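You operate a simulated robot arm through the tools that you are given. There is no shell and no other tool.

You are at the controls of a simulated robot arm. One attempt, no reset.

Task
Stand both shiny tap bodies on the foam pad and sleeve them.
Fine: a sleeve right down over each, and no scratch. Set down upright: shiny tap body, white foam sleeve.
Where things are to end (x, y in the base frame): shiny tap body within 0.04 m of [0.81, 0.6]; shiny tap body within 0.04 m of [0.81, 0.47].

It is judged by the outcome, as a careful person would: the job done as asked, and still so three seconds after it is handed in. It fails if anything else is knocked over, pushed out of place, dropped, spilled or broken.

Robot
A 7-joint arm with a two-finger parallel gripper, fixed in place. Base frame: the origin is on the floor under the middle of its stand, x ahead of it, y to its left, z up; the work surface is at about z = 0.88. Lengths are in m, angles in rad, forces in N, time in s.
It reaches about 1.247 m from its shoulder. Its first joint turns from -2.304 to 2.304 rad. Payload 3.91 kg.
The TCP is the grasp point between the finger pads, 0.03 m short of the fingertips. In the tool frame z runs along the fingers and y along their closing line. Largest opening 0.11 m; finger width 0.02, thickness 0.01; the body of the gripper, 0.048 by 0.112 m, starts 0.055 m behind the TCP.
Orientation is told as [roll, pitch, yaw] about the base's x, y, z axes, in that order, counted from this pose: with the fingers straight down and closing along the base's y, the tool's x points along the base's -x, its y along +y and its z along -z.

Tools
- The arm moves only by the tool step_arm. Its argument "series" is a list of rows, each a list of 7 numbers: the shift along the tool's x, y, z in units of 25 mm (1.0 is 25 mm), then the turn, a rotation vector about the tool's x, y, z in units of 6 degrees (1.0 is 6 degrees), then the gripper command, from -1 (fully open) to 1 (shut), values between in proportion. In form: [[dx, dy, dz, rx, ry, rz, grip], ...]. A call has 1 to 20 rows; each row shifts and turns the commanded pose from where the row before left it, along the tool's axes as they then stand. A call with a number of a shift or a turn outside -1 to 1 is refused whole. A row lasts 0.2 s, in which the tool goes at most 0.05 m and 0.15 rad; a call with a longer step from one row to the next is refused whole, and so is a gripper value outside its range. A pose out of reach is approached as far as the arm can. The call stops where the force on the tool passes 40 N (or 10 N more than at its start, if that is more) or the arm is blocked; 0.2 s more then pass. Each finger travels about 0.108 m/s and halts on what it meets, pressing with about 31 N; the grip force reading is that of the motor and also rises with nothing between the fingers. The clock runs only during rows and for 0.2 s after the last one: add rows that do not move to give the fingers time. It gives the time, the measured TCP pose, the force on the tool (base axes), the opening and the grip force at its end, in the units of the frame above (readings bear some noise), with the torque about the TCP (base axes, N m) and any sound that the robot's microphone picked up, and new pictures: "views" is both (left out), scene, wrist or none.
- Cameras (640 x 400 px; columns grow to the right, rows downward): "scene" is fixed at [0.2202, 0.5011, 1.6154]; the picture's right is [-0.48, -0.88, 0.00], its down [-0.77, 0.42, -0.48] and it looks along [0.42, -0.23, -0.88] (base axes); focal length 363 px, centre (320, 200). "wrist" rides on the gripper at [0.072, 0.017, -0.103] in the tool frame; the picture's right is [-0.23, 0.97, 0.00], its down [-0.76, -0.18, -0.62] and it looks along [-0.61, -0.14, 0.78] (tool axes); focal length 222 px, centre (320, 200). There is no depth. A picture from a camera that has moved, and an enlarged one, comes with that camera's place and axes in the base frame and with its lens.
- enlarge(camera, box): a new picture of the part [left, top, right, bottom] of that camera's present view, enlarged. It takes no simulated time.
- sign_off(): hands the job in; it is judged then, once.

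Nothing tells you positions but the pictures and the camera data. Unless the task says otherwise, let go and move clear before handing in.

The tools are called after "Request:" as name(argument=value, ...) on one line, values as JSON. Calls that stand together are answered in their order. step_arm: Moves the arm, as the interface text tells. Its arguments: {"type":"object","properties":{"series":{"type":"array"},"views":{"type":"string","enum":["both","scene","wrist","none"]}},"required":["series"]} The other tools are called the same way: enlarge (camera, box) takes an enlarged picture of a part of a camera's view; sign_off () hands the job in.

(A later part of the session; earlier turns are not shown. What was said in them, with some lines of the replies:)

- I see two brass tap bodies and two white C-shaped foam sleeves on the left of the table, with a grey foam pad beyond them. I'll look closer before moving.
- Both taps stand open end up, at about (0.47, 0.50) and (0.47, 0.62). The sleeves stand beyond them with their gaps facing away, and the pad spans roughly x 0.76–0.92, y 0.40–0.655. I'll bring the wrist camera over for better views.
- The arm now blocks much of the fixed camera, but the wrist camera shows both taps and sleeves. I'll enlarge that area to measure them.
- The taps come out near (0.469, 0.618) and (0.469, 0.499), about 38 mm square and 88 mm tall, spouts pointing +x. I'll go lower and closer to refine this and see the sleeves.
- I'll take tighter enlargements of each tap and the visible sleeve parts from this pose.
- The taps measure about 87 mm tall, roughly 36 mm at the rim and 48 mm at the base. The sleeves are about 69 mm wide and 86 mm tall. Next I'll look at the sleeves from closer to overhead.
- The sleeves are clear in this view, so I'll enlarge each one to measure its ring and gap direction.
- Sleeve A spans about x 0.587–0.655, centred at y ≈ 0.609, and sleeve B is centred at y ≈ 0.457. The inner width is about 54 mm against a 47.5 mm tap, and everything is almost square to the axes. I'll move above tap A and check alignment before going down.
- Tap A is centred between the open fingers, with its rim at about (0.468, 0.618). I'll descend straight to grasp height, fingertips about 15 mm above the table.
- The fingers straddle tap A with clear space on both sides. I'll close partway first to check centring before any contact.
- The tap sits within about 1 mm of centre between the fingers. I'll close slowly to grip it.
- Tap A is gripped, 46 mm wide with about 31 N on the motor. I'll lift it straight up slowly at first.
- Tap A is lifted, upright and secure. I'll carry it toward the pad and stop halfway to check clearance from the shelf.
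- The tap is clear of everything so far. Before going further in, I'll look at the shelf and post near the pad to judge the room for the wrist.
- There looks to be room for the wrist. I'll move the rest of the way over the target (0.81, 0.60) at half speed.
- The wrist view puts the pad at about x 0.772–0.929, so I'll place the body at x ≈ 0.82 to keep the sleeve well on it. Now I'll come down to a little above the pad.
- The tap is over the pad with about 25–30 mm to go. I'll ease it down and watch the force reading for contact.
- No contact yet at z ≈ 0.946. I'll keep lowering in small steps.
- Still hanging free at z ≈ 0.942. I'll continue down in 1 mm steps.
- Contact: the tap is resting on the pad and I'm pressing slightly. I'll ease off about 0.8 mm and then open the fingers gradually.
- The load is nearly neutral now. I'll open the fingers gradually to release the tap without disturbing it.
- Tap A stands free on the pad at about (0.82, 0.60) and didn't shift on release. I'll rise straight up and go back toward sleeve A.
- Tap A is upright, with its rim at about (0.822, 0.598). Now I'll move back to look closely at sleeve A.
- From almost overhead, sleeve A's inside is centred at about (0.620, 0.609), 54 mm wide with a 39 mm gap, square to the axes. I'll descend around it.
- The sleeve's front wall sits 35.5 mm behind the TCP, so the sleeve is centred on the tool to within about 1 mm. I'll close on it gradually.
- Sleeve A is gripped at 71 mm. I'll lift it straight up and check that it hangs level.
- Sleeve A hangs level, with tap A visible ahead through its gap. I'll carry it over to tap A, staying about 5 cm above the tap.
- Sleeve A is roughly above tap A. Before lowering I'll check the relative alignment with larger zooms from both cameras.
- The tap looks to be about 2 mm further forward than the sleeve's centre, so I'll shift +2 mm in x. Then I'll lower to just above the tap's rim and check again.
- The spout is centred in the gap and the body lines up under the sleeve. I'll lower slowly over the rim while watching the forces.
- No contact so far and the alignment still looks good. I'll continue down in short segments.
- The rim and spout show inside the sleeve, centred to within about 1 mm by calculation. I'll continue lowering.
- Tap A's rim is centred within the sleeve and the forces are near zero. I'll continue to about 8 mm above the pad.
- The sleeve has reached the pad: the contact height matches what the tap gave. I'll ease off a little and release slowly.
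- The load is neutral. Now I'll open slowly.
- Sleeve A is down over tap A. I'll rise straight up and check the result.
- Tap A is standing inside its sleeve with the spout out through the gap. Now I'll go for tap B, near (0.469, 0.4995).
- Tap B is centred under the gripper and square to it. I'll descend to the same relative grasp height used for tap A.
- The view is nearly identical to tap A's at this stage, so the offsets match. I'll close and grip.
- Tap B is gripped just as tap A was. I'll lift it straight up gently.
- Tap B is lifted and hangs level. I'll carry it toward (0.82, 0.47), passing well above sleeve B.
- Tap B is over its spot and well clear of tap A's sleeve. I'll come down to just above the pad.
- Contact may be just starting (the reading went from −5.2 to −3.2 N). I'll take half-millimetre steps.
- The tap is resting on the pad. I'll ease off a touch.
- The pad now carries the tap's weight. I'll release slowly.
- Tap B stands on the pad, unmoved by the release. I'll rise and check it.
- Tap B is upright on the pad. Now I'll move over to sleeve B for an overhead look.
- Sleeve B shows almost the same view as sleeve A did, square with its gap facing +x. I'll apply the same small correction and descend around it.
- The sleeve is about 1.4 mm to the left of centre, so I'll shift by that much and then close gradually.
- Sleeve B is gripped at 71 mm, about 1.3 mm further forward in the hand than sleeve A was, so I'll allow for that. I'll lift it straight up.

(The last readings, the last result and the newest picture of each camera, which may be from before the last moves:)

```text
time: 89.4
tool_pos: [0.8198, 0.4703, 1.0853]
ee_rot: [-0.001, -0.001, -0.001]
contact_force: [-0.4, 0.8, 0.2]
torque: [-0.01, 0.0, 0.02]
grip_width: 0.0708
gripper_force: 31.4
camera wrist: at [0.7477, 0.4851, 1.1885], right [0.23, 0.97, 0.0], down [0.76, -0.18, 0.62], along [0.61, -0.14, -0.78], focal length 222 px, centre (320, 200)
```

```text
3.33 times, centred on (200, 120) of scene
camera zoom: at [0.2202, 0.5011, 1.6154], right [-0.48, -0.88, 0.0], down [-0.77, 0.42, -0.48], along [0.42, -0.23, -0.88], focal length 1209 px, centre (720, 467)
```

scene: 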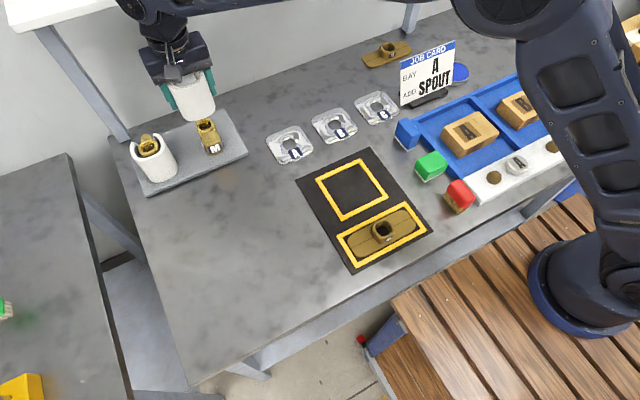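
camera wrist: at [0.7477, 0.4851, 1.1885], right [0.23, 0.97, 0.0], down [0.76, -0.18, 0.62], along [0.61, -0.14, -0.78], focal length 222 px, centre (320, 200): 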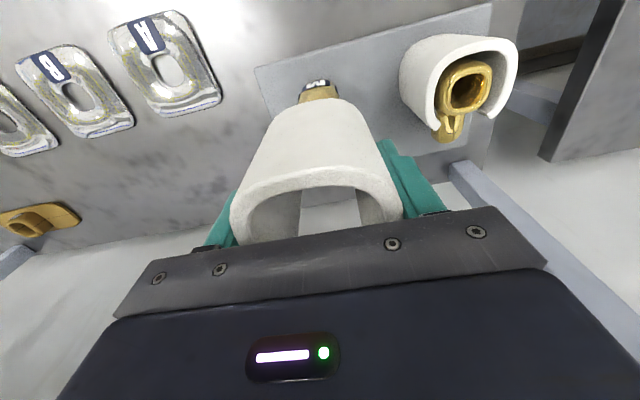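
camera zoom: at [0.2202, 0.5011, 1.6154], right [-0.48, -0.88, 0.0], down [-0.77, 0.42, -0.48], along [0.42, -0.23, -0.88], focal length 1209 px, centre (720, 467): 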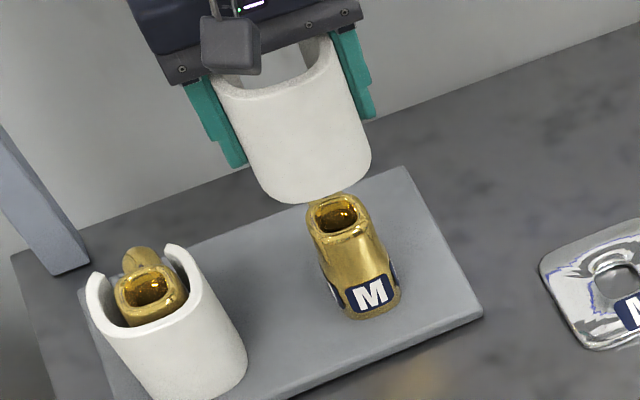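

By calculation the sleeve is centred over tap B to within about 0.5 mm. I'll start lowering in stages.

Request:
step_arm(series=[[0, 0, 0.4, 0, 0, 0, -0.16], [0, 0, 0.5, 0, 0, 0, -0.16], [0, 0, 0.5, 0, 0, 0, -0.16], [0, 0, 0.4, 0, 0, 0, -0.16], [0, 0, 0.2, 0, 0, 0, -0.16], [0, 0, 0, 0, 0, 0, -0.16], [0, 0, 0, 0, 0, 0, -0.16]])

Request:
enlarge(camera="wrist", box=[200, 60, 440, 240])

Request:
enlarge(camera="scene", box=[140, 60, 260, 180])

```text
time: 91.0
tool_pos: [0.819, 0.4708, 1.0364]
ee_rot: [0.001, 0.001, 0.0]
contact_force: [-0.4, 0.1, 0.2]
torque: [-0.04, -0.02, 0.04]
grip_width: 0.071
gripper_force: 30.6
camera wrist: at [0.7471, 0.4854, 1.1398], right [0.23, 0.97, 0.0], down [0.76, -0.18, 0.62], along [0.61, -0.14, -0.78], focal length 222 px, centre (320, 200)
```

scene: 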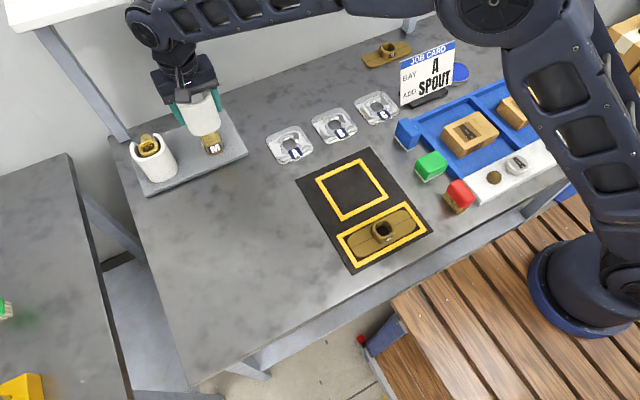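
wrist: 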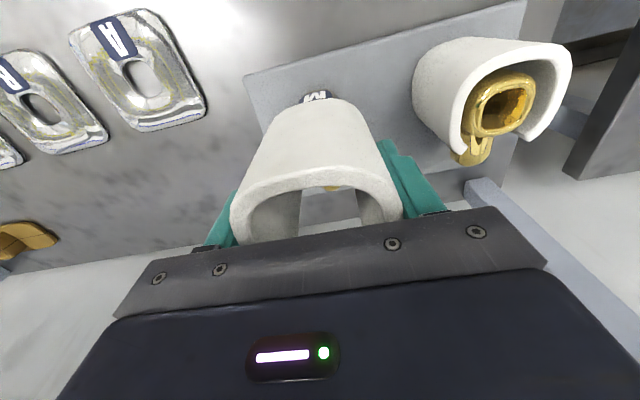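

```text
2.22 times, centred on (320, 150) of wrist
camera zoom: at [0.7471, 0.4854, 1.1398], right [0.23, 0.97, 0.0], down [0.76, -0.18, 0.62], along [0.61, -0.14, -0.78], focal length 494 px, centre (320, 311)
```

zoom: 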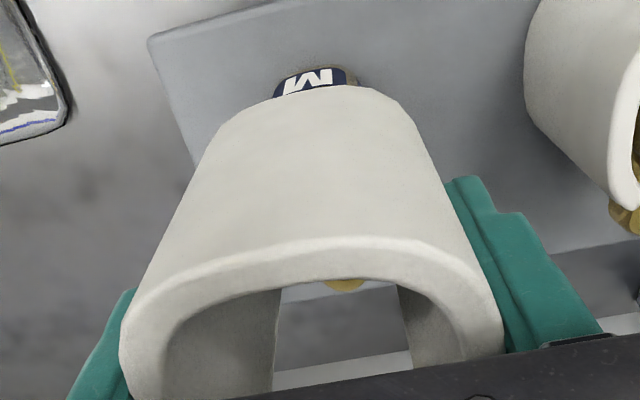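

```text
3.33 times, centred on (200, 120) of scene
camera zoom: at [0.2202, 0.5011, 1.6154], right [-0.48, -0.88, 0.0], down [-0.77, 0.42, -0.48], along [0.42, -0.23, -0.88], focal length 1209 px, centre (720, 467)
```

zoom: 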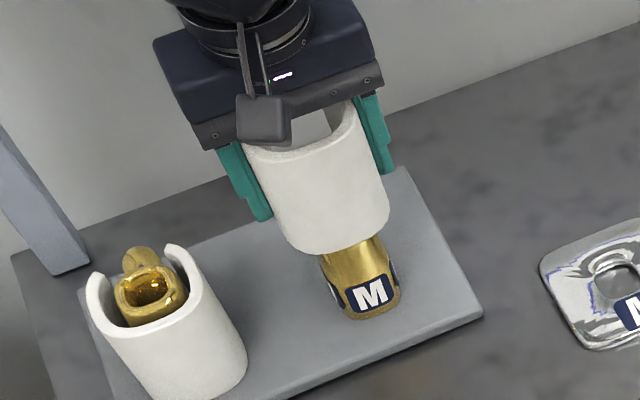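

The spout is centred in the gap. I'll nudge 1 mm toward −x to even out the clearance and keep lowering in small steps.

Request:
step_arm(series=[[0.04, 0, 0, 0, 0, 0, -0.16], [0, 0, 0.2, 0, 0, 0, -0.16], [0, 0, 0.2, 0, 0, 0, -0.16], [0, 0, 0.2, 0, 0, 0, -0.16], [0, 0, 0, 0, 0, 0, -0.16]])

Request:
enlarge(camera="wrist", box=[200, 60, 440, 240])

Request:
enlarge(camera="scene", box=[140, 60, 260, 180])

```text
time: 92.2
tool_pos: [0.8191, 0.4675, 1.0203]
ee_rot: [0.0, 0.0, 0.0]
contact_force: [0.8, 2.0, -0.1]
torque: [0.09, -0.01, -0.01]
grip_width: 0.0712
gripper_force: 31.4
camera wrist: at [0.7464, 0.483, 1.1229], right [0.23, 0.97, 0.0], down [0.76, -0.18, 0.62], along [0.61, -0.14, -0.78], focal length 222 px, centre (320, 200)
```

scene: 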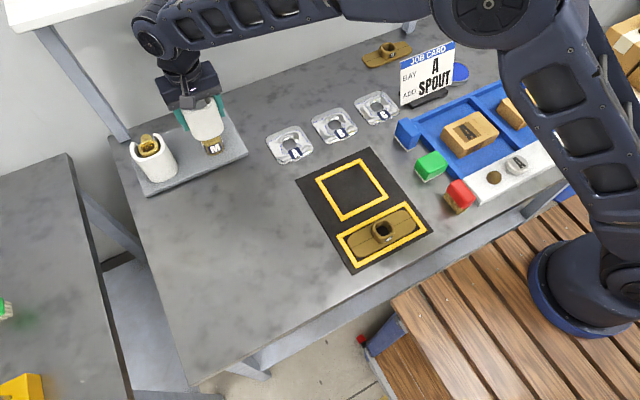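
wrist: 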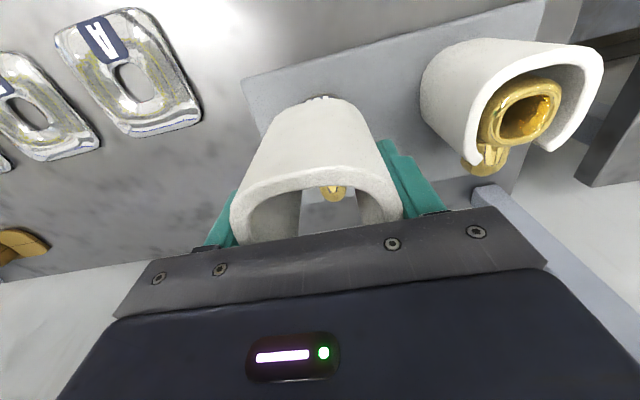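

```text
2.22 times, centred on (320, 150) of wrist
camera zoom: at [0.7464, 0.483, 1.1229], right [0.23, 0.97, 0.0], down [0.76, -0.18, 0.62], along [0.61, -0.14, -0.78], focal length 494 px, centre (320, 311)
```

zoom: 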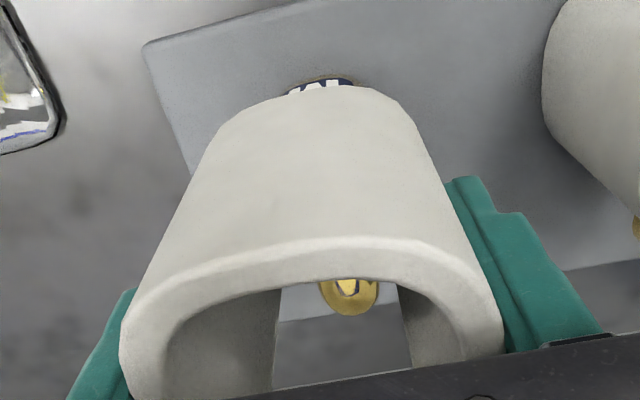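

```text
3.33 times, centred on (200, 120) of scene
camera zoom: at [0.2202, 0.5011, 1.6154], right [-0.48, -0.88, 0.0], down [-0.77, 0.42, -0.48], along [0.42, -0.23, -0.88], focal length 1209 px, centre (720, 467)
```

zoom: 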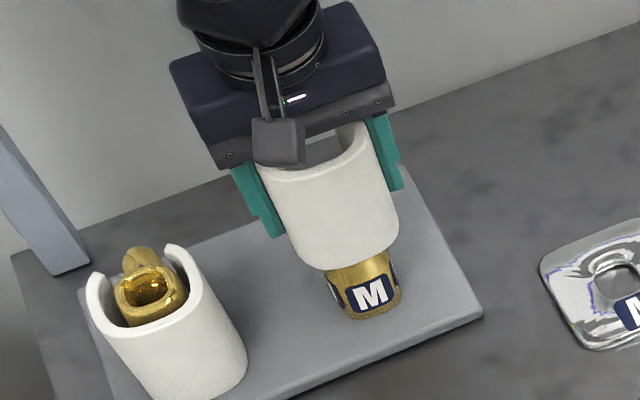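

The last reading shows about a 2 mm dip in y. I'll let the arm settle and re-read before continuing.

Request:
step_arm(series=[[0, 0, 0, 0, 0, 0, -0.16], [0, 0, 0, 0, 0, 0, -0.16], [0, 0, 0, 0, 0, 0, -0.16]], views="wrist")

Request:
enlarge(camera="wrist", box=[200, 60, 440, 240])

```text
time: 93.0
tool_pos: [0.8192, 0.4671, 1.0186]
ee_rot: [0.0, -0.002, 0.001]
contact_force: [0.4, 1.7, 0.0]
torque: [0.09, -0.01, 0.03]
grip_width: 0.0712
gripper_force: 30.3
camera wrist: at [0.7465, 0.4831, 1.1229], right [0.23, 0.97, 0.0], down [0.76, -0.18, 0.62], along [0.61, -0.14, -0.78], focal length 222 px, centre (320, 200)
```

wrist: 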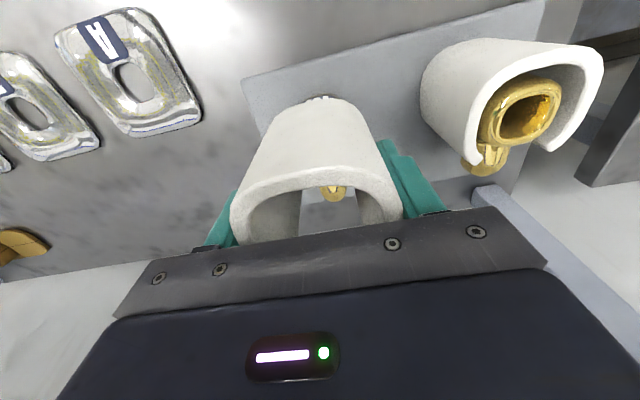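

```text
2.22 times, centred on (320, 150) of wrist
camera zoom: at [0.7465, 0.4831, 1.1229], right [0.23, 0.97, 0.0], down [0.76, -0.18, 0.62], along [0.61, -0.14, -0.78], focal length 494 px, centre (320, 311)
```

zoom: 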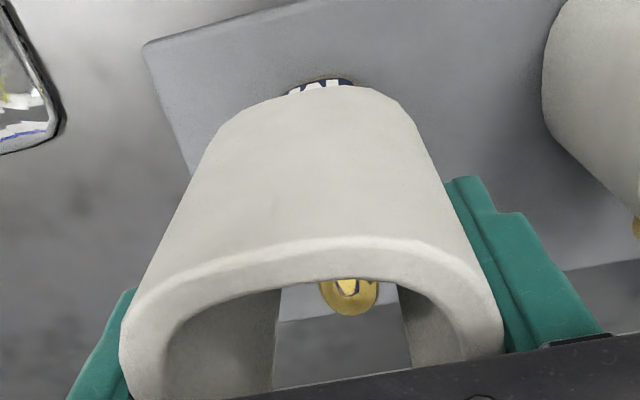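

The arm really has drifted about 2 mm toward −y of its command, while tap B is at y ≈ 0.4697. I'll go back up 1.5 cm first to see whether anything is touching.

Request:
step_arm(series=[[0, 0, -0.2, 0, 0, 0, -0.16], [0, 0, -0.2, 0, 0, 0, -0.16], [0, 0, -0.2, 0, 0, 0, -0.16], [0, 0, 0, 0, 0, 0, -0.16], [0, 0, 0, 0, 0, 0, -0.16]])

Request:
enlarge(camera="wrist", box=[200, 60, 440, 240])

Request:
enlarge(camera="scene", box=[140, 60, 260, 180])

```text
time: 94.2
tool_pos: [0.8164, 0.4689, 1.0348]
ee_rot: [0.0, 0.001, 0.0]
contact_force: [-0.8, 0.4, -0.4]
torque: [-0.01, 0.02, -0.03]
grip_width: 0.0711
gripper_force: 31.0
camera wrist: at [0.7454, 0.4853, 1.1383], right [0.23, 0.97, 0.0], down [0.76, -0.18, 0.62], along [0.61, -0.14, -0.78], focal length 222 px, centre (320, 200)
```

scene: 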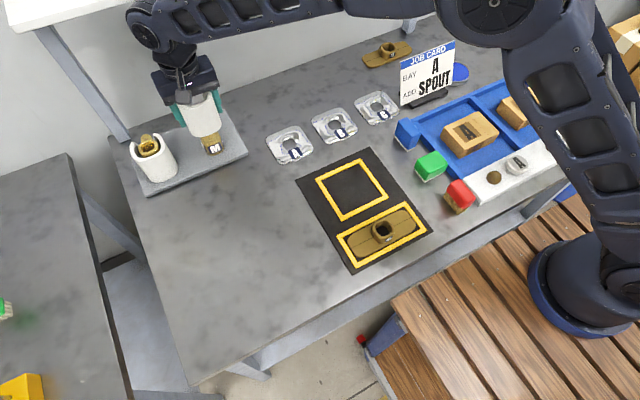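
wrist: 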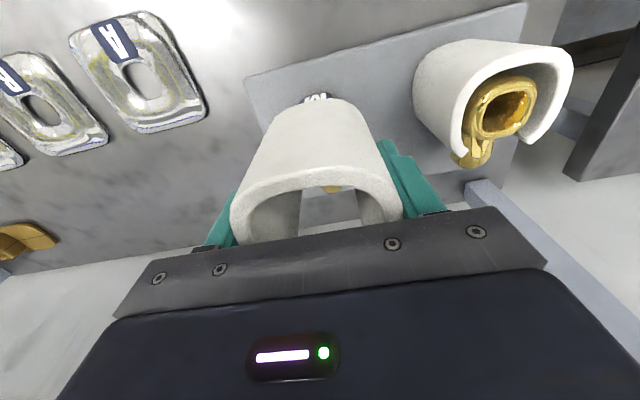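

```text
2.22 times, centred on (320, 150) of wrist
camera zoom: at [0.7454, 0.4853, 1.1383], right [0.23, 0.97, 0.0], down [0.76, -0.18, 0.62], along [0.61, -0.14, -0.78], focal length 494 px, centre (320, 311)
```

zoom: 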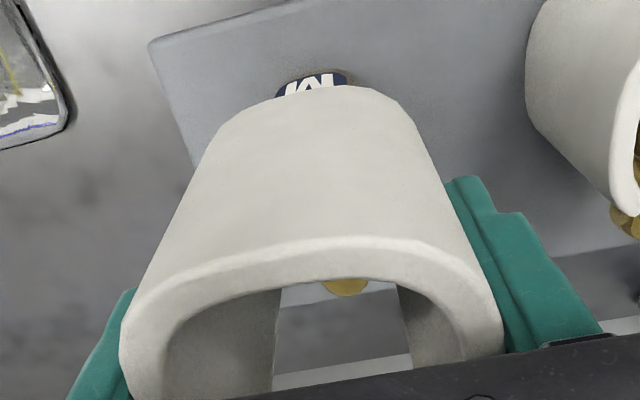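

```text
3.33 times, centred on (200, 120) of scene
camera zoom: at [0.2202, 0.5011, 1.6154], right [-0.48, -0.88, 0.0], down [-0.77, 0.42, -0.48], along [0.42, -0.23, -0.88], focal length 1209 px, centre (720, 467)
```

zoom: 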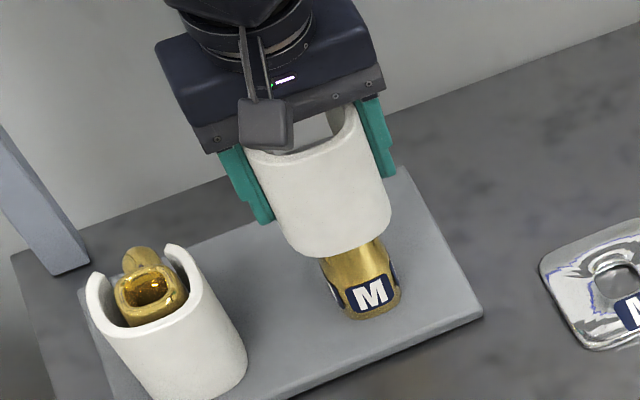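

Force is back to zero, and the camera pose puts the tool at (0.818, 0.470), so the dip was a tracking error rather than a collision. The clearance is several millimetres, so I'll descend again in smaller segments and check the pose at each.

Request:
step_arm(series=[[-0.03, 0, 0, 0, 0, 0, -0.16], [0, 0, 0.15, 0, 0, 0, -0.16], [0, 0, 0.15, 0, 0, 0, -0.16], [0, 0, 0, 0, 0, 0, -0.16], [0, 0, 0, 0, 0, 0, -0.16]], views="wrist")

Request:
enlarge(camera="wrist", box=[200, 60, 440, 240])

```text
time: 95.4
tool_pos: [0.8187, 0.4684, 1.0284]
ee_rot: [0.0, 0.0, 0.0]
contact_force: [0.3, 0.2, 0.5]
torque: [0.08, -0.03, 0.0]
grip_width: 0.0709
gripper_force: 31.1
camera wrist: at [0.7456, 0.4838, 1.1311], right [0.23, 0.97, 0.0], down [0.76, -0.18, 0.62], along [0.61, -0.14, -0.78], focal length 222 px, centre (320, 200)
```

wrist: 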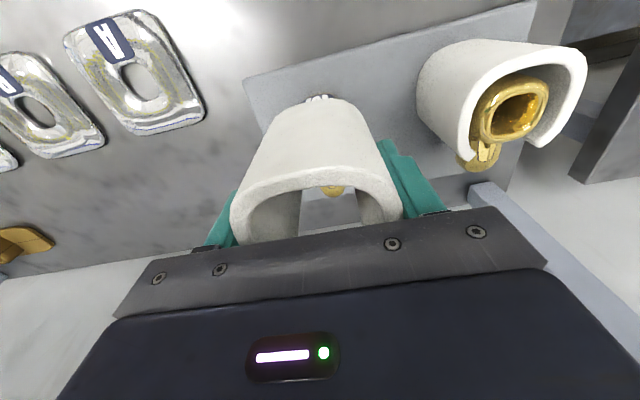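

```text
2.22 times, centred on (320, 150) of wrist
camera zoom: at [0.7456, 0.4838, 1.1311], right [0.23, 0.97, 0.0], down [0.76, -0.18, 0.62], along [0.61, -0.14, -0.78], focal length 494 px, centre (320, 311)
```

zoom: 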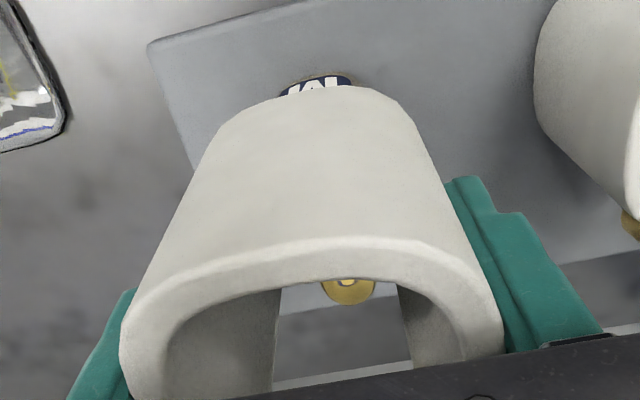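

Request:
step_arm(series=[[-0.03, 0.06, 0, 0, 0, 0, -0.16], [0, 0, 0.15, 0, 0, 0, -0.16], [0, 0, 0.15, 0, 0, 0, -0.16], [0, 0, 0, 0, 0, 0, -0.16], [0, 0, 0, 0, 0, 0, -0.16]], views="wrist")

Request:
enlarge(camera="wrist", box=[200, 60, 440, 240])

```text
time: 96.6
tool_pos: [0.8178, 0.47, 1.0211]
ee_rot: [0.001, -0.001, 0.0]
contact_force: [0.1, -1.0, -1.2]
torque: [0.01, -0.04, 0.0]
grip_width: 0.071
gripper_force: 31.5
camera wrist: at [0.7467, 0.4853, 1.1236], right [0.23, 0.97, 0.0], down [0.76, -0.18, 0.62], along [0.61, -0.14, -0.78], focal length 222 px, centre (320, 200)
```

wrist: 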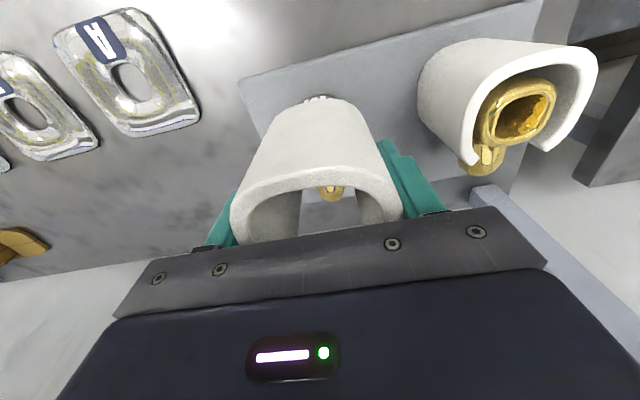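

```text
2.22 times, centred on (320, 150) of wrist
camera zoom: at [0.7467, 0.4853, 1.1236], right [0.23, 0.97, 0.0], down [0.76, -0.18, 0.62], along [0.61, -0.14, -0.78], focal length 494 px, centre (320, 311)
```

zoom: 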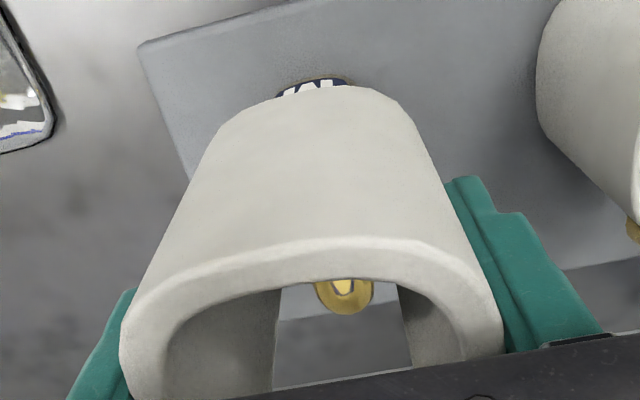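

Now the tool is at (0.8195, 0.4702), with the spout centred just as it was for sleeve A. Continuing down.

Request:
step_arm(series=[[0, 0, 0.15, 0, 0, 0, -0.16], [0, 0, 0.15, 0, 0, 0, -0.16], [0, 0, 0.15, 0, 0, 0, -0.16], [0, 0, 0.15, 0, 0, 0, -0.16], [0, 0, 0, 0, 0, 0, -0.16], [0, 0, 0, 0, 0, 0, -0.16]], views="wrist")

Request:
enlarge(camera="wrist", box=[200, 60, 440, 240])

```text
time: 98.0
tool_pos: [0.8196, 0.4701, 1.0039]
ee_rot: [0.0, 0.0, 0.0]
contact_force: [-0.1, 0.6, -0.3]
torque: [-0.04, 0.0, -0.02]
grip_width: 0.0709
gripper_force: 30.8
camera wrist: at [0.7473, 0.4851, 1.1074], right [0.23, 0.97, 0.0], down [0.76, -0.18, 0.62], along [0.61, -0.14, -0.78], focal length 222 px, centre (320, 200)
```

wrist: 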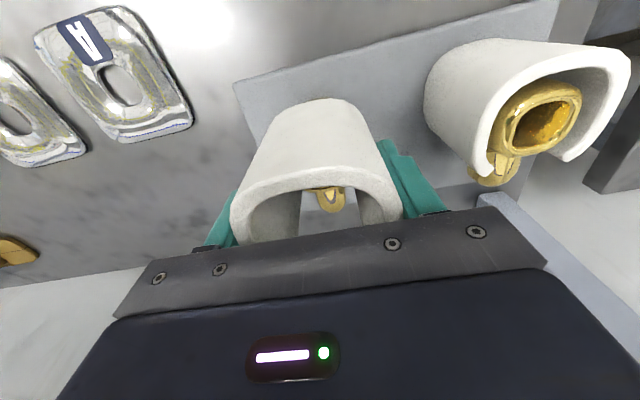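

```text
2.22 times, centred on (320, 150) of wrist
camera zoom: at [0.7473, 0.4851, 1.1074], right [0.23, 0.97, 0.0], down [0.76, -0.18, 0.62], along [0.61, -0.14, -0.78], focal length 494 px, centre (320, 311)
```

zoom: 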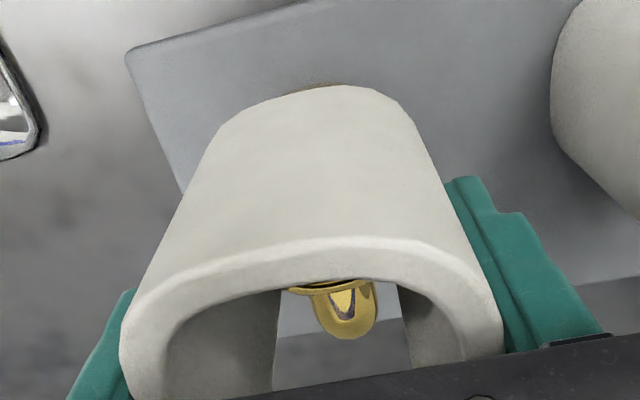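

Request:
step_arm(series=[[0.02, 0, 0.15, 0, 0, 0, -0.16], [0, 0, 0.15, 0, 0, 0, -0.16], [0, 0, 0.15, 0, 0, 0, -0.16], [0, 0, 0.15, 0, 0, 0, -0.16], [0, 0, 0, 0, 0, 0, -0.16], [0, 0, 0, 0, 0, 0, -0.16]], views="wrist")

Request:
enlarge(camera="wrist", box=[200, 60, 440, 240])

```text
time: 99.4
tool_pos: [0.8204, 0.4709, 0.9886]
ee_rot: [0.0, -0.001, 0.001]
contact_force: [0.0, -0.7, -0.3]
torque: [-0.02, -0.02, 0.0]
grip_width: 0.0711
gripper_force: 31.0
camera wrist: at [0.7475, 0.4861, 1.0919], right [0.23, 0.97, 0.0], down [0.76, -0.18, 0.62], along [0.61, -0.14, -0.78], focal length 222 px, centre (320, 200)
```

wrist: 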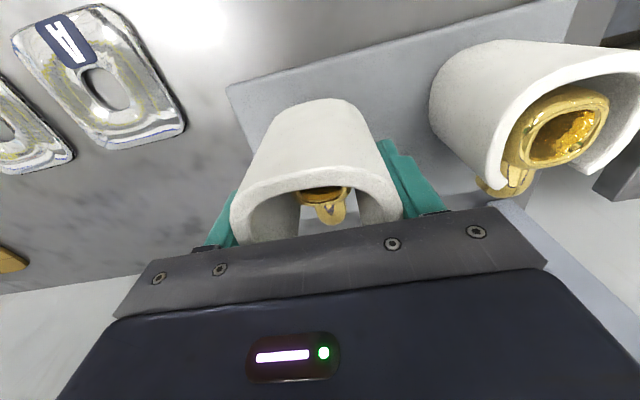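

```text
2.22 times, centred on (320, 150) of wrist
camera zoom: at [0.7475, 0.4861, 1.0919], right [0.23, 0.97, 0.0], down [0.76, -0.18, 0.62], along [0.61, -0.14, -0.78], focal length 494 px, centre (320, 311)
```

zoom: 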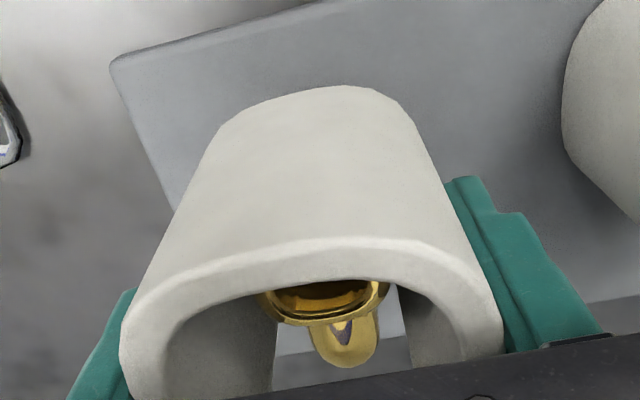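

Request:
step_arm(series=[[0.02, -0.03, 0.15, 0, 0, 0, -0.16], [0, 0, 0.15, 0, 0, 0, -0.16], [0, 0, 0.15, 0, 0, 0, -0.16], [0, 0, 0.15, 0, 0, 0, -0.16], [0, 0, 0, 0, 0, 0, -0.16], [0, 0, 0, 0, 0, 0, -0.16]], views="wrist")

Request:
enlarge(camera="wrist", box=[200, 60, 440, 240])

```text
time: 100.8
tool_pos: [0.8194, 0.4708, 0.9752]
ee_rot: [0.0, 0.001, 0.0]
contact_force: [-0.1, 0.6, 0.2]
torque: [0.0, 0.01, -0.02]
grip_width: 0.0709
gripper_force: 30.4
camera wrist: at [0.7467, 0.4855, 1.0772], right [0.23, 0.97, 0.0], down [0.76, -0.18, 0.62], along [0.61, -0.14, -0.78], focal length 222 px, centre (320, 200)
```

wrist: 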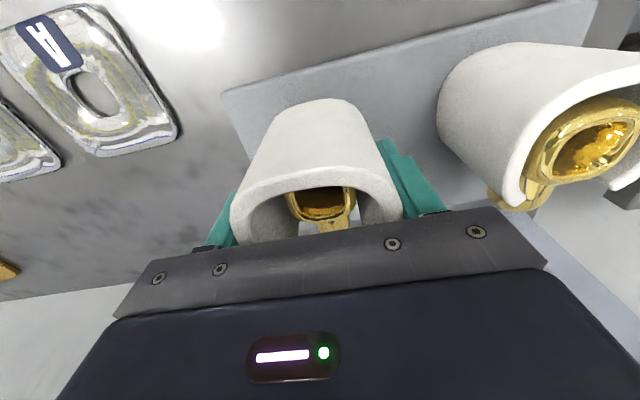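

```text
2.22 times, centred on (320, 150) of wrist
camera zoom: at [0.7467, 0.4855, 1.0772], right [0.23, 0.97, 0.0], down [0.76, -0.18, 0.62], along [0.61, -0.14, -0.78], focal length 494 px, centre (320, 311)
```

zoom: 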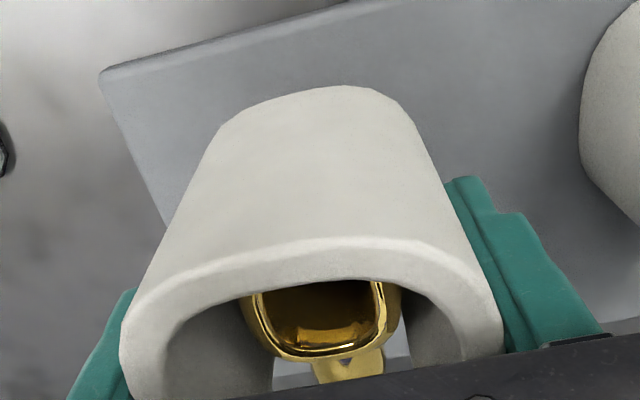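

Position (0.8195, 0.4704), rim centred, forces near zero. Continuing.

Request:
step_arm(series=[[0, 0, 0.15, 0, 0, 0, -0.16], [0, 0, 0.15, 0, 0, 0, -0.16], [0, 0, 0.15, 0, 0, 0, -0.16], [0, 0, 0.15, 0, 0, 0, -0.16], [0, 0, 0, 0, 0, 0, -0.16], [0, 0, 0, 0, 0, 0, -0.16]], views="wrist")

Request:
enlarge(camera="wrist", box=[200, 60, 440, 240])

```text
time: 102.2
tool_pos: [0.8209, 0.4699, 0.9582]
ee_rot: [0.0, 0.0, 0.0]
contact_force: [0.9, -0.7, -0.4]
torque: [0.05, -0.02, -0.01]
grip_width: 0.0711
gripper_force: 31.2
camera wrist: at [0.748, 0.4852, 1.0614], right [0.23, 0.97, 0.0], down [0.76, -0.18, 0.62], along [0.61, -0.14, -0.78], focal length 222 px, centre (320, 200)
```

wrist: 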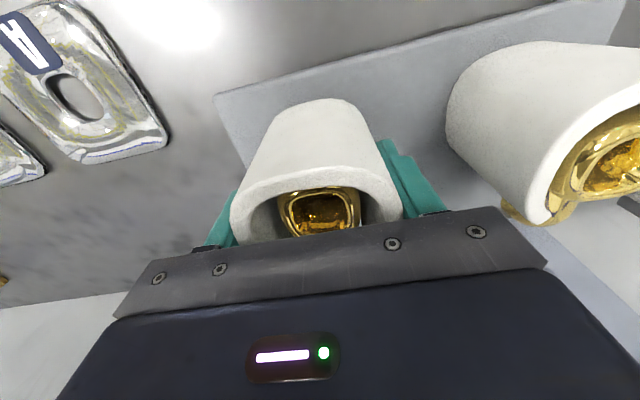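

```text
2.22 times, centred on (320, 150) of wrist
camera zoom: at [0.748, 0.4852, 1.0614], right [0.23, 0.97, 0.0], down [0.76, -0.18, 0.62], along [0.61, -0.14, -0.78], focal length 494 px, centre (320, 311)
```

zoom: 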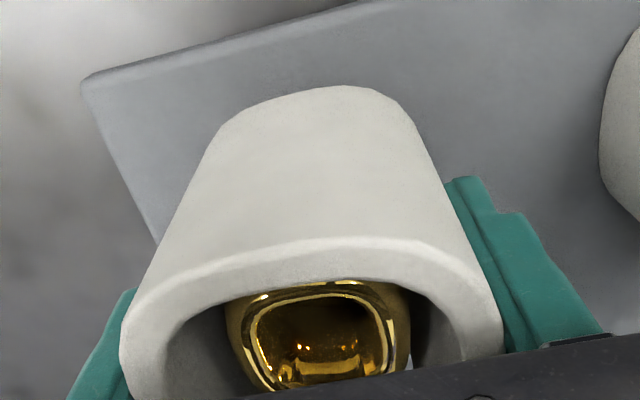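

Request:
step_arm(series=[[0.04, 0, 0.1, 0, 0, 0, -0.16], [0, 0, 0.1, 0, 0, 0, -0.16], [0, 0, 0.1, 0, 0, 0, -0.16], [0, 0, 0, 0, 0, 0, -0.16], [0, 0, 0, 0, 0, 0, -0.16]], views="wrist")

Request:
step_arm(series=[[0, 0, 0.1, 0, 0, 0, -0.16], [0, 0, 0.08, 0, 0, 0, -0.16], [0, 0, 0, 0, 0, 0, -0.16], [0, 0, 0, 0, 0, 0, -0.16]], views="wrist")

```text
time: 103.4
tool_pos: [0.8185, 0.4698, 0.9498]
ee_rot: [0.002, 0.0, 0.0]
contact_force: [-0.3, -0.5, 0.4]
torque: [-0.01, 0.01, -0.06]
grip_width: 0.0709
gripper_force: 30.9
camera wrist: at [0.7455, 0.4855, 1.0532], right [0.23, 0.97, 0.0], down [0.76, -0.18, 0.62], along [0.61, -0.14, -0.78], focal length 222 px, centre (320, 200)
```

wrist: 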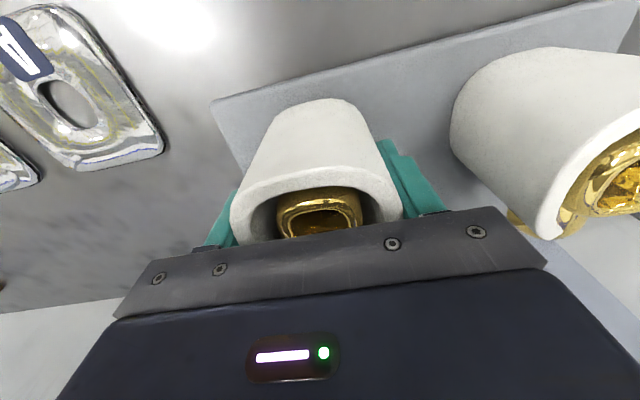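

```text
time: 104.4
tool_pos: [0.8196, 0.4697, 0.9448]
ee_rot: [-0.001, -0.002, 0.001]
contact_force: [-0.1, 0.4, -0.4]
torque: [0.03, 0.06, 0.01]
grip_width: 0.071
gripper_force: 31.1
camera wrist: at [0.7462, 0.4854, 1.0484], right [0.23, 0.97, 0.0], down [0.76, -0.18, 0.62], along [0.61, -0.14, -0.78], focal length 222 px, centre (320, 200)
```

wrist: 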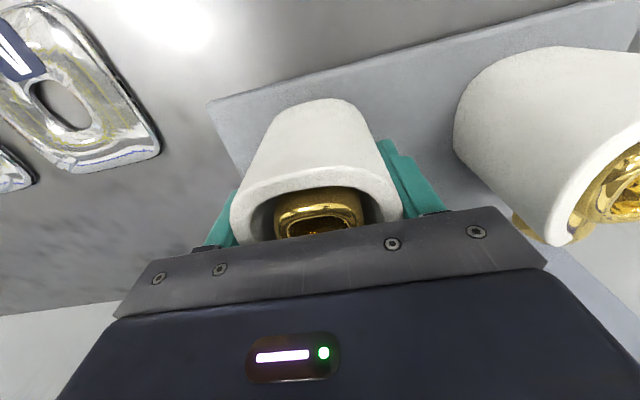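

The sleeve is about 3 mm above the pad and the force is still zero. I'll go down in 1 mm steps.

Request:
step_arm(series=[[0, 0, 0.04, 0, 0, 0, -0.16], [0, 0, 0.04, 0, 0, 0, -0.16], [0, 0, 0, 0, 0, 0, -0.16], [0, 0, 0, 0, 0, 0, -0.16]], views="none")

Request:
step_arm(series=[[0, 0, 0.04, 0, 0, 0, -0.16], [0, 0, 0, 0, 0, 0, -0.16], [0, 0, 0, 0, 0, 0, -0.16]], views="none")

```text
time: 105.4
tool_pos: [0.8187, 0.4696, 0.942]
ee_rot: [0.0, 0.002, -0.001]
contact_force: [1.0, -0.3, -0.2]
torque: [-0.01, 0.0, 0.02]
grip_width: 0.0709
gripper_force: 31.0
```

```text
time: 106.2
tool_pos: [0.8192, 0.4698, 0.9433]
ee_rot: [0.0, -0.001, 0.0]
contact_force: [0.0, -0.1, -0.3]
torque: [-0.01, 0.01, -0.01]
grip_width: 0.0709
gripper_force: 30.6
```

Request:
step_arm(series=[[0, 0, 0.04, 0, 0, 0, -0.16], [0, 0, 0, 0, 0, 0, -0.16], [0, 0, 0, 0, 0, 0, -0.16]], views="wrist")

```text
time: 107.0
tool_pos: [0.8188, 0.4705, 0.9426]
ee_rot: [-0.001, 0.0, 0.001]
contact_force: [0.1, -1.3, 8.0]
torque: [-0.13, 0.14, -0.01]
grip_width: 0.0707
gripper_force: 31.3
camera wrist: at [0.7464, 0.4855, 1.0455], right [0.23, 0.97, 0.0], down [0.76, -0.18, 0.62], along [0.61, -0.14, -0.78], focal length 222 px, centre (320, 200)
```

wrist: 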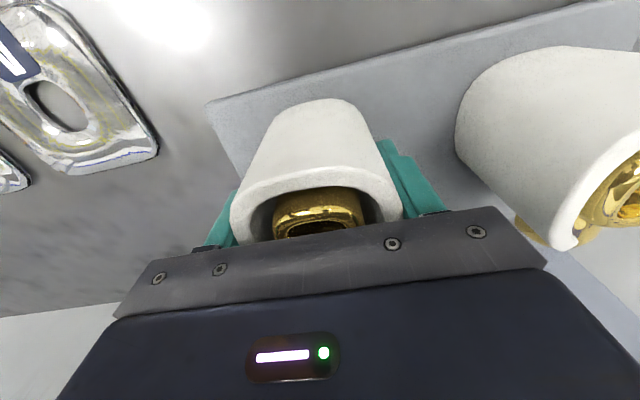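

The sleeve has reached the pad at the expected height (8 N). I'll ease off half a millimetre.

Request:
step_arm(series=[[0, 0, -0.02, 0, 0, 0, -0.16], [0, 0, 0, 0, 0, 0, -0.16], [0, 0, 0, 0, 0, 0, -0.16]], views="none")

```text
time: 107.8
tool_pos: [0.8189, 0.4707, 0.9432]
ee_rot: [-0.001, 0.0, 0.0]
contact_force: [0.7, 1.3, 2.9]
torque: [0.03, 0.01, 0.0]
grip_width: 0.0709
gripper_force: 31.1
```

Only about 3 N of contact load remains. I'll release slowly.

Request:
step_arm(series=[[0, 0, 0, 0, 0, 0, -0.24], [0, 0, 0, 0, 0, 0, -0.28], [0, 0, 0, 0, 0, 0, -0.32], [0, 0, 0, 0, 0, 0, -0.4], [0, 0, 0, 0, 0, 0, -0.55], [0, 0, 0, 0, 0, 0, -0.7], [0, 0, 0, 0, 0, 0, -0.7]])

Request:
enlarge(camera="wrist", box=[200, 60, 440, 240])

Request:
enlarge(camera="scene", box=[120, 80, 260, 200])

```text
time: 109.4
tool_pos: [0.818, 0.4699, 0.9432]
ee_rot: [-0.001, 0.0, 0.0]
contact_force: [-0.2, -0.2, -0.4]
torque: [-0.02, 0.03, 0.03]
grip_width: 0.0932
gripper_force: 0.2
camera wrist: at [0.7461, 0.4853, 1.0456], right [0.23, 0.97, 0.0], down [0.76, -0.18, 0.62], along [0.61, -0.14, -0.78], focal length 222 px, centre (320, 200)
```

scene: 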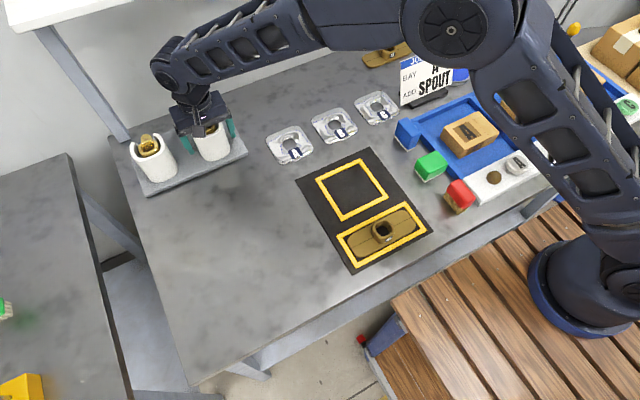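
wrist: 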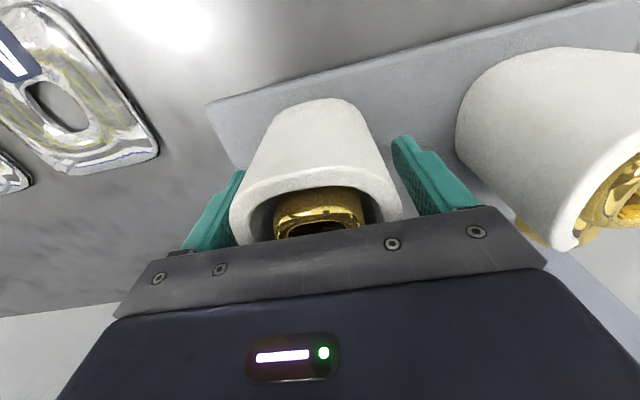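

```text
2.22 times, centred on (320, 150) of wrist
camera zoom: at [0.7461, 0.4853, 1.0456], right [0.23, 0.97, 0.0], down [0.76, -0.18, 0.62], along [0.61, -0.14, -0.78], focal length 494 px, centre (320, 311)
```

zoom: 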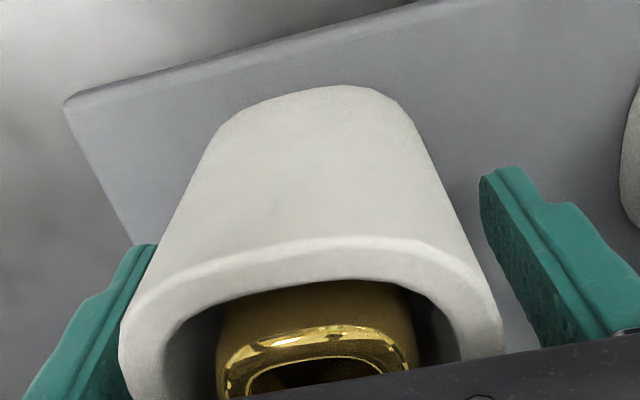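

```text
3.33 times, centred on (190, 140) of scene
camera zoom: at [0.2202, 0.5011, 1.6154], right [-0.48, -0.88, 0.0], down [-0.77, 0.42, -0.48], along [0.42, -0.23, -0.88], focal length 1209 px, centre (753, 400)
```

zoom: 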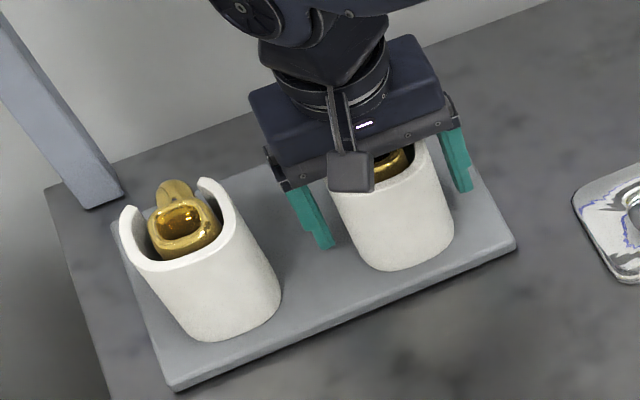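

Sleeve B is released and seated, and the fingers are clear of both sleeves. I'll rise straight up and look over the result.

Request:
step_arm(series=[[0, 0, -0.3, 0, 0, 0, -0.7], [0, 0, -0.7, 0, 0, 0, -0.7], [0, 0, -1, 0, 0, 0, -0.7], [0, 0, -1, 0, 0, 0, -0.7], [0, 0, -1, 0, 0, 0, -0.7], [0, 0, -1, 0, 0, 0, -0.7], [0, 0, -1, 0, 0, 0, -0.7], [0, 0, 0, 0, 0, 0, -0.7], [0, 0, 0, 0, 0, 0, -0.7]])

Request:
enlarge(camera="wrist", box=[240, 10, 540, 200])

Request:
enlarge(camera="scene", box=[120, 80, 260, 200])

```text
time: 111.4
tool_pos: [0.8177, 0.4697, 1.0933]
ee_rot: [0.001, 0.0, 0.0]
contact_force: [0.2, -0.5, 0.3]
torque: [-0.03, 0.01, 0.03]
grip_width: 0.0936
gripper_force: 0.0
camera wrist: at [0.746, 0.4849, 1.1968], right [0.23, 0.97, 0.0], down [0.76, -0.18, 0.62], along [0.61, -0.14, -0.78], focal length 222 px, centre (320, 200)
```

scene: 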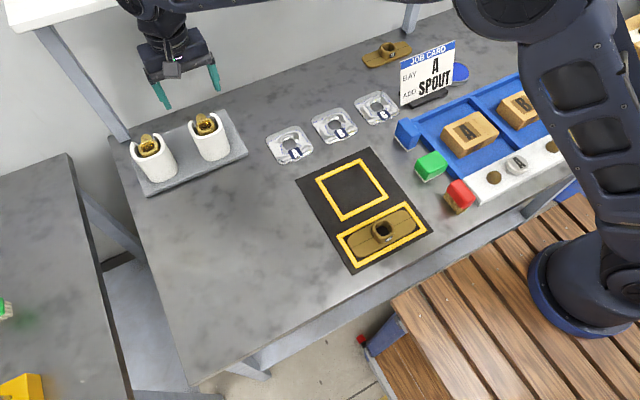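
wrist: 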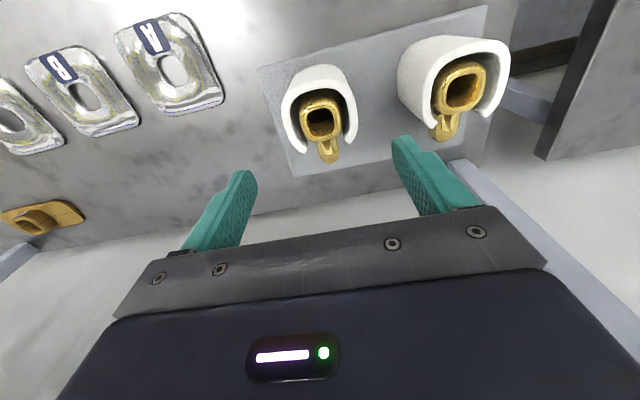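

```text
2.11 times, centred on (390, 105) of wrist
camera zoom: at [0.746, 0.4849, 1.1968], right [0.23, 0.97, 0.0], down [0.76, -0.18, 0.62], along [0.61, -0.14, -0.78], focal length 468 px, centre (173, 400)
```

zoom: 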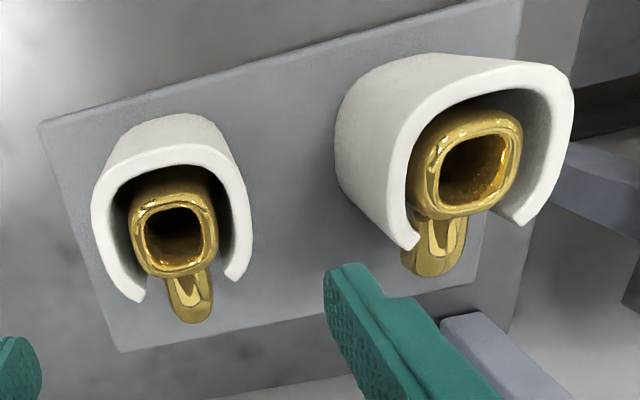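

```text
3.33 times, centred on (190, 140) of scene
camera zoom: at [0.2202, 0.5011, 1.6154], right [-0.48, -0.88, 0.0], down [-0.77, 0.42, -0.48], along [0.42, -0.23, -0.88], focal length 1209 px, centre (753, 400)
```

zoom: 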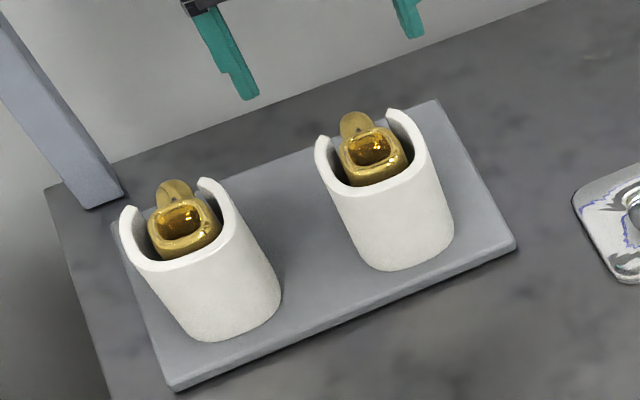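

Both taps stand on the pad with their sleeves down and spouts through the gaps, and nothing else has moved. I'll back the arm well clear before handing in.

Request:
step_arm(series=[[0, 0, -0.8, 0, 0, 0, -0.7], [0.8, -0.4, -0.4, 0, 0, 0, -0.7], [0.9, -0.5, 0, 0, 0, 0, -0.7], [0.9, -0.5, 0, 0, 0, 0, -0.7], [0.9, -0.5, 0, 0, 0, 0, -0.7], [0.9, -0.5, 0, 0, 0, 0, -0.7], [0.9, -0.5, 0, 0, 0, 0, -0.7], [0, 0, 0, 0, 0, 0, -0.7], [0, 0, 0, 0, 0, 0, -0.7]])

Request:
enlarge(camera="scene", box=[100, 80, 260, 210])

```text
time: 113.4
tool_pos: [0.6842, 0.3957, 1.1218]
ee_rot: [-0.001, -0.001, -0.002]
contact_force: [0.1, 0.2, -0.5]
torque: [0.0, 0.0, 0.01]
grip_width: 0.0935
gripper_force: 0.0
camera wrist: at [0.6123, 0.4123, 1.2253], right [0.23, 0.97, 0.0], down [0.76, -0.18, 0.62], along [0.61, -0.14, -0.78], focal length 222 px, centre (320, 200)
```

scene: 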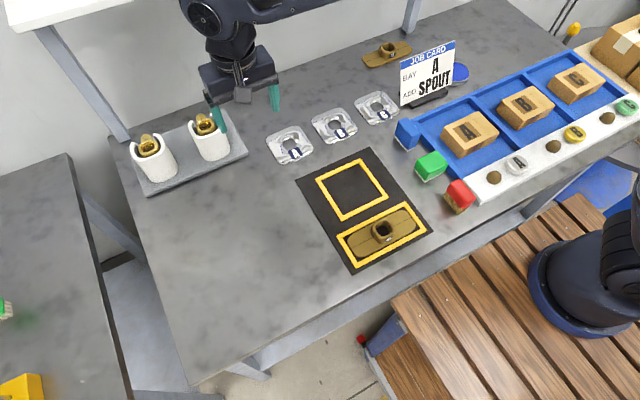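
wrist: 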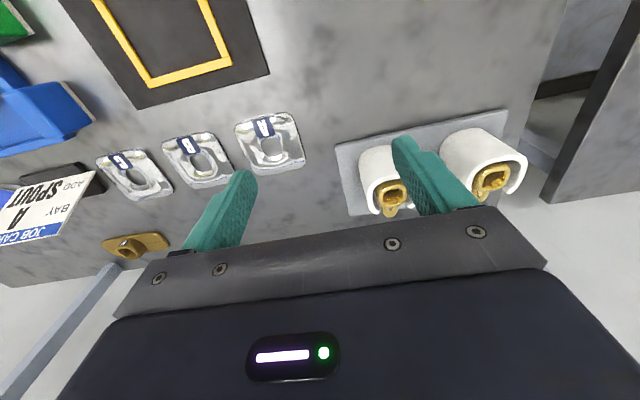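

```text
3.08 times, centred on (180, 145) of scene
camera zoom: at [0.2202, 0.5011, 1.6154], right [-0.48, -0.88, 0.0], down [-0.77, 0.42, -0.48], along [0.42, -0.23, -0.88], focal length 1116 px, centre (751, 369)
```

zoom: 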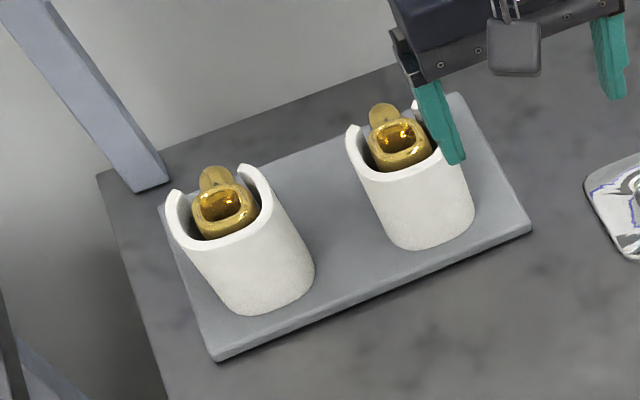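

Both taps stand upright and sleeved on the foam pad, at about (0.82, 0.60) and (0.82, 0.47). The gripper is empty and clear, and nothing else on the table has been disturbed, so I'm handing in.

Request:
sign_off()

```text
The job is handed in.
```

Both tap bodies are standing upright on the foam pad, each with a white sleeve right down over it. I've handed the job in, but no verdict has come back yet.

- **Positions:** by the camera measurements the taps are at about (0.82, 0.60) and (0.82, 0.47). That is roughly 1 cm from each target, against the 4 cm allowed.
- **Sleeves:** both came down to the pad surface. Each spout sticks out through its sleeve's gap.
- **Scratches:** the taps were lifted straight up and lowered slowly onto the pad, never dragged. I saw no scratch on the parts still visible. While lowering the second sleeve the arm drifted about 2 mm with a 2 N sideways reading. I backed up and re-centred before finishing, and I don't think it touched the tap.
- **Surroundings:** nothing else on the table moved in the last pictures. The gripper is empty and clear.
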